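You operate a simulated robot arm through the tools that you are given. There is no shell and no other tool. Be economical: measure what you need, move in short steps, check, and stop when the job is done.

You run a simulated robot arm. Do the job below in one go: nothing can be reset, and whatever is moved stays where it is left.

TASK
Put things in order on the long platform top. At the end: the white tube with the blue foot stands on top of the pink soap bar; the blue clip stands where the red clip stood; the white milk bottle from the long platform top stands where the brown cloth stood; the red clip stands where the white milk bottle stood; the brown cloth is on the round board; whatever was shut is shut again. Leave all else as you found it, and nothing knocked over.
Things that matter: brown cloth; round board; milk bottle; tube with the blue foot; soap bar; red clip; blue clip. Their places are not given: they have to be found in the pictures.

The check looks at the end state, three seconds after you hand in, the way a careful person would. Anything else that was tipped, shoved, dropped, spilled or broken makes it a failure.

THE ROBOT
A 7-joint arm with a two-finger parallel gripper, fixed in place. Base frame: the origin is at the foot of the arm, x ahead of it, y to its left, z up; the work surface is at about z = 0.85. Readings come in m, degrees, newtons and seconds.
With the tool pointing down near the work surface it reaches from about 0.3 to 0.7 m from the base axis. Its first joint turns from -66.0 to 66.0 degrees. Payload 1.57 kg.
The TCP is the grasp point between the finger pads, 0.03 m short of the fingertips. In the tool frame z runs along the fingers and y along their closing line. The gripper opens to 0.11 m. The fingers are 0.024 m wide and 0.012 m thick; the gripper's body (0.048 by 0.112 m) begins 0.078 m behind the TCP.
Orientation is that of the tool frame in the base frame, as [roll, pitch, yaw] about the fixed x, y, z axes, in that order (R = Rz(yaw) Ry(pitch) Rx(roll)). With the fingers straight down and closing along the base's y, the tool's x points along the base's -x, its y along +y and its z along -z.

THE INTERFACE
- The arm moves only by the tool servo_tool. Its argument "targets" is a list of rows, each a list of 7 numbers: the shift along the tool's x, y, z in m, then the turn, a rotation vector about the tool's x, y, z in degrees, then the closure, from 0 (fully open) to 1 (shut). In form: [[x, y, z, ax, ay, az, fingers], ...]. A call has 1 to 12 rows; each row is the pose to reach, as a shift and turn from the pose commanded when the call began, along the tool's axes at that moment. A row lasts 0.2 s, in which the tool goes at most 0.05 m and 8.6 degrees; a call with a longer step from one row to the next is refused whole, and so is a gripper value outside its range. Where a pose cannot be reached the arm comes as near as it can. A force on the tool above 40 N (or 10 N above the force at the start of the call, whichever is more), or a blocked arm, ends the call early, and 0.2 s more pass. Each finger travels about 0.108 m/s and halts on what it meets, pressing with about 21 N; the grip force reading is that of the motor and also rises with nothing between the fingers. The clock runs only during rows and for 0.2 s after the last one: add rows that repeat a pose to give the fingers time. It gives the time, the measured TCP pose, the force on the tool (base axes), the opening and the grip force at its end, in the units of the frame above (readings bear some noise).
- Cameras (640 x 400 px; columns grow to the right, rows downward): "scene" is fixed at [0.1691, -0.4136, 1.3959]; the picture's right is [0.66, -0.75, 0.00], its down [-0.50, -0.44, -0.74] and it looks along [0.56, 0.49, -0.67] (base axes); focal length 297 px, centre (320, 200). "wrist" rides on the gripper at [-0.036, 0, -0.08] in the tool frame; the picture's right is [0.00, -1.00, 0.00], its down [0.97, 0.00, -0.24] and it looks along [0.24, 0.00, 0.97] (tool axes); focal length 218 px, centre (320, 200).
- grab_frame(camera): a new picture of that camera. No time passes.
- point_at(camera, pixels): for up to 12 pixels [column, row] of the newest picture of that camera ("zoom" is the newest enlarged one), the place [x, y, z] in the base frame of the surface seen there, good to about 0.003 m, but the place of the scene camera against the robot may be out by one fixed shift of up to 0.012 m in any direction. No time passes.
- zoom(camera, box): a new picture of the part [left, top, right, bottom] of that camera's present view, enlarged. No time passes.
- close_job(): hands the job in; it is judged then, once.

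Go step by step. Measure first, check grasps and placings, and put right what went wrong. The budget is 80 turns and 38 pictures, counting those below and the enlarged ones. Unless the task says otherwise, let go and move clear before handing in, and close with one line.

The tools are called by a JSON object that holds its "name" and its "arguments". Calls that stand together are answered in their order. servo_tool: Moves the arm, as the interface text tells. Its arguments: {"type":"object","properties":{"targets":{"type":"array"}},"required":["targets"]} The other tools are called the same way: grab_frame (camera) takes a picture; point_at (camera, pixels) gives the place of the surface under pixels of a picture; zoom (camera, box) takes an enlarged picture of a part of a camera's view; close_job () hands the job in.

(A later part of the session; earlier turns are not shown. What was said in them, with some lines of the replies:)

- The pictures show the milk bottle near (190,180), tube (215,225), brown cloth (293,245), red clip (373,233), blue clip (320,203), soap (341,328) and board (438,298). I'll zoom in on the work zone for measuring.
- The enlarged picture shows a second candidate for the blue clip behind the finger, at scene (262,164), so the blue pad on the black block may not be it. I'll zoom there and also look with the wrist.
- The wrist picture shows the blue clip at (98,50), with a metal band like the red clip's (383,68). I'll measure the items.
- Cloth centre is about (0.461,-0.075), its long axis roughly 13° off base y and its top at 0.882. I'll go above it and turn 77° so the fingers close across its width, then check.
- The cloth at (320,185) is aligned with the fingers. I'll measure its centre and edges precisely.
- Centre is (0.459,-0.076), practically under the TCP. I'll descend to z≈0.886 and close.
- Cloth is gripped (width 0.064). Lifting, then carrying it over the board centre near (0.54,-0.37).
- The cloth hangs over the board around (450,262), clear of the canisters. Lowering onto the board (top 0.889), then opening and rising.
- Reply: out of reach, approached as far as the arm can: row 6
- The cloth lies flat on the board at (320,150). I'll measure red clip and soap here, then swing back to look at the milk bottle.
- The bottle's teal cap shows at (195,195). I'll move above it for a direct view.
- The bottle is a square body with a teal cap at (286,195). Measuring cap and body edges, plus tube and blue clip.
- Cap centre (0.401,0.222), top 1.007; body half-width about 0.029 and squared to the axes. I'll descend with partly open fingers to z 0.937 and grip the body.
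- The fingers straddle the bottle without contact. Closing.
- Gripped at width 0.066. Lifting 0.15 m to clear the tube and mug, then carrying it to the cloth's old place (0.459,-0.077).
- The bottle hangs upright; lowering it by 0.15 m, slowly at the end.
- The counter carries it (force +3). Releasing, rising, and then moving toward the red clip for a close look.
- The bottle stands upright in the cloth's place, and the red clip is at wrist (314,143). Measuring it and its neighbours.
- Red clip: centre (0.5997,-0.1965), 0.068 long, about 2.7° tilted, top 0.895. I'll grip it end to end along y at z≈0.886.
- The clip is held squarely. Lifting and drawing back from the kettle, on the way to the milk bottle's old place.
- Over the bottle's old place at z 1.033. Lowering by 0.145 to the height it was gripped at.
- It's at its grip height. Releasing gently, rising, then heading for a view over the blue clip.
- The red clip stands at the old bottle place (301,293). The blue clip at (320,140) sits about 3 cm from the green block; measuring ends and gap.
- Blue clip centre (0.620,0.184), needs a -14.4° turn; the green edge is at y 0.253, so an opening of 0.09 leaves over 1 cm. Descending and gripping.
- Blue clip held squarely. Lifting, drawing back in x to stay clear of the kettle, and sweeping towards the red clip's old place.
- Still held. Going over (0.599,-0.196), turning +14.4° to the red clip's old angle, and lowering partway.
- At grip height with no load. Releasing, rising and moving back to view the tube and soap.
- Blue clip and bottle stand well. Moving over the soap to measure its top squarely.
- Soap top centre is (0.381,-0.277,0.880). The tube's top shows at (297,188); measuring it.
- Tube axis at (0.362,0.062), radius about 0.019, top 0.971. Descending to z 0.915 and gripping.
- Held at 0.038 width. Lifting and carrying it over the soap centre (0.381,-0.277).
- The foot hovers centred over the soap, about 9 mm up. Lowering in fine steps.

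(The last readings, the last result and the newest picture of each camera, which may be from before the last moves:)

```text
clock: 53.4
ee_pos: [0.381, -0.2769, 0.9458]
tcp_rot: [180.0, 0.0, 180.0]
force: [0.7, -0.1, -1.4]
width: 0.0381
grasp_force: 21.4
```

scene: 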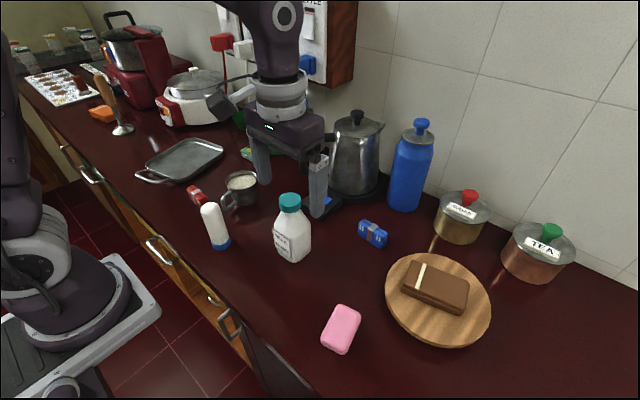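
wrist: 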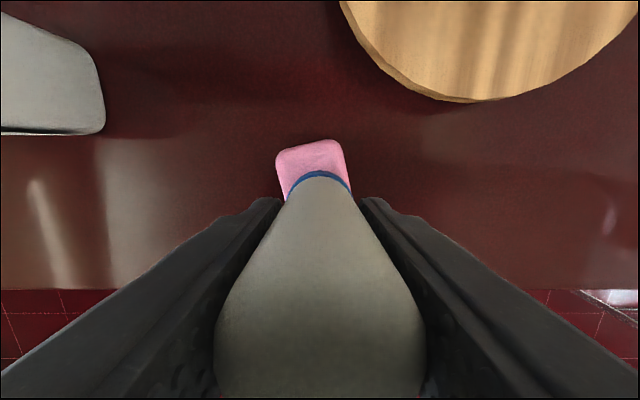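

Still carrying most of the weight (-1.4 N); lowering a little more.

{"name": "servo_tool", "arguments": {"targets": [[0, 0, 0.001, 0, 0, 0, 1], [0, 0, 0.001, 0, 0, 0, 1]]}}

{"name": "zoom", "arguments": {"camera": "scene", "box": [305, 290, 385, 350]}}

```text
clock: 54.0
ee_pos: [0.3817, -0.2762, 0.9448]
tcp_rot: [-180.0, -0.1, 179.9]
force: [0.0, 0.1, -1.1]
width: 0.0379
grasp_force: 20.8
```

```text
6.67 times, centred on (345, 320) of scene
```

zoom: 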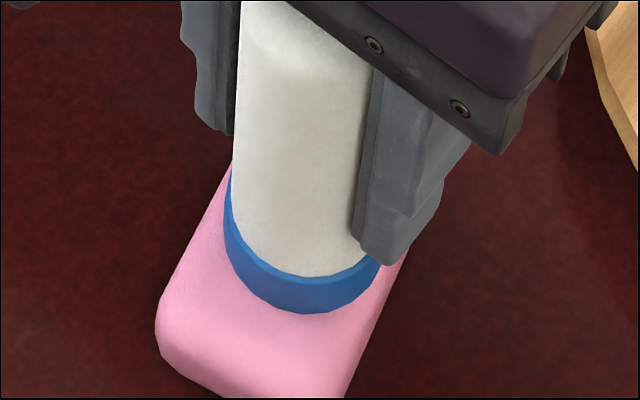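

The zoom shows the foot on the soap, centred (foot at about scene (342,325)). Lowering half a millimetre more and opening slowly, staying put to check.

{"name": "servo_tool", "arguments": {"targets": [[0, 0, 0.0008, 0, 0, 0, 1], [0, 0, 0.0008, 0, 0, 0, 0.62], [0, 0, 0.0008, 0, 0, 0, 0.55], [0, 0, 0.0008, 0, 0, 0, 0.45], [0, 0, 0.0008, 0, 0, 0, 0.3], [0, 0, 0.0008, 0, 0, 0, 0.2], [0, 0, 0.0008, 0, 0, 0, 0.2]]}}

{"name": "grab_frame", "arguments": {"camera": "wrist"}}

```text
clock: 55.6
ee_pos: [0.3812, -0.2756, 0.9442]
tcp_rot: [-180.0, 0.0, 180.0]
force: [0.1, 0.9, 0.1]
width: 0.0881
grasp_force: 0.1
```

```text
6 pictures are left
```

wrist: 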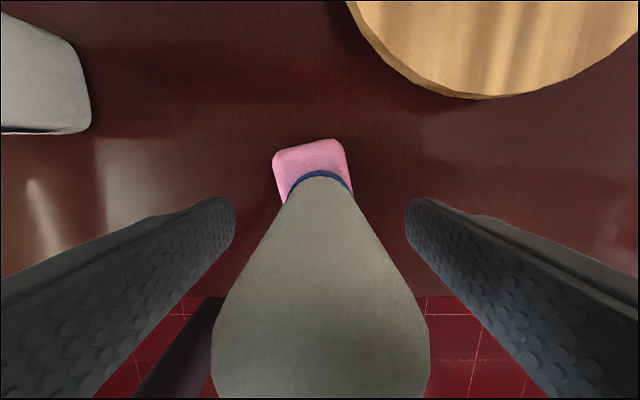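

The tube stands free between the open fingers. Rising straight up, then clearing to the side for a final look.

{"name": "servo_tool", "arguments": {"targets": [[0, 0, -0.02, 0, 0, 0, 0.2], [0, 0, -0.06, 0, 0, 0, 0.2], [0, 0, -0.1, 0, 0, 0, 0.2], [0, 0, -0.14, 0, 0, 0, 0.2], [0, 0, -0.17, 0, 0, 0, 0.1], [0, 0.045, -0.17, 0, 0, 0, 0], [0, 0.09, -0.17, 0, 0, 0, 0], [0, 0.135, -0.17, 0, 0, 0, 0], [0, 0.17, -0.17, 0, 0, 0, 0], [0, 0.17, -0.17, 0, 0, 0, 0]]}}

{"name": "grab_frame", "arguments": {"camera": "scene"}}

{"name": "grab_frame", "arguments": {"camera": "wrist"}}

```text
clock: 57.8
ee_pos: [0.3814, -0.107, 1.1139]
tcp_rot: [180.0, 0.1, 180.0]
force: [0.9, 0.8, -0.3]
width: 0.1101
grasp_force: 0.1
```

```text
5 pictures are left
```

scene: 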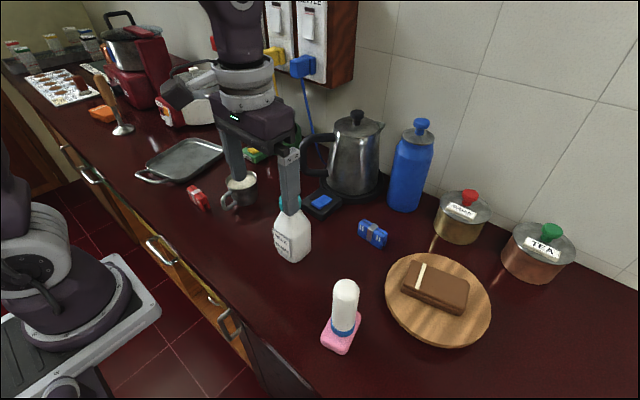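

```text
4 pictures are left
```

wrist: 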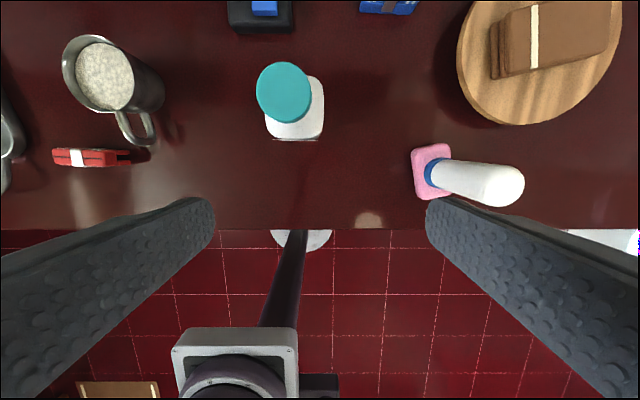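

The last pictures show everything in its place: tube upright on the soap (344,310), bottle (290,235), red clip (197,197), blue clip (373,233), cloth on the board (437,288). Nothing was opened and the arm is clear, so I'm handing in.

{"name": "close_job", "arguments": {}}

```text
The job is handed in.
```

The job is handed in: all five items are where you asked, nothing was opened, and the last pictures show nothing knocked over.
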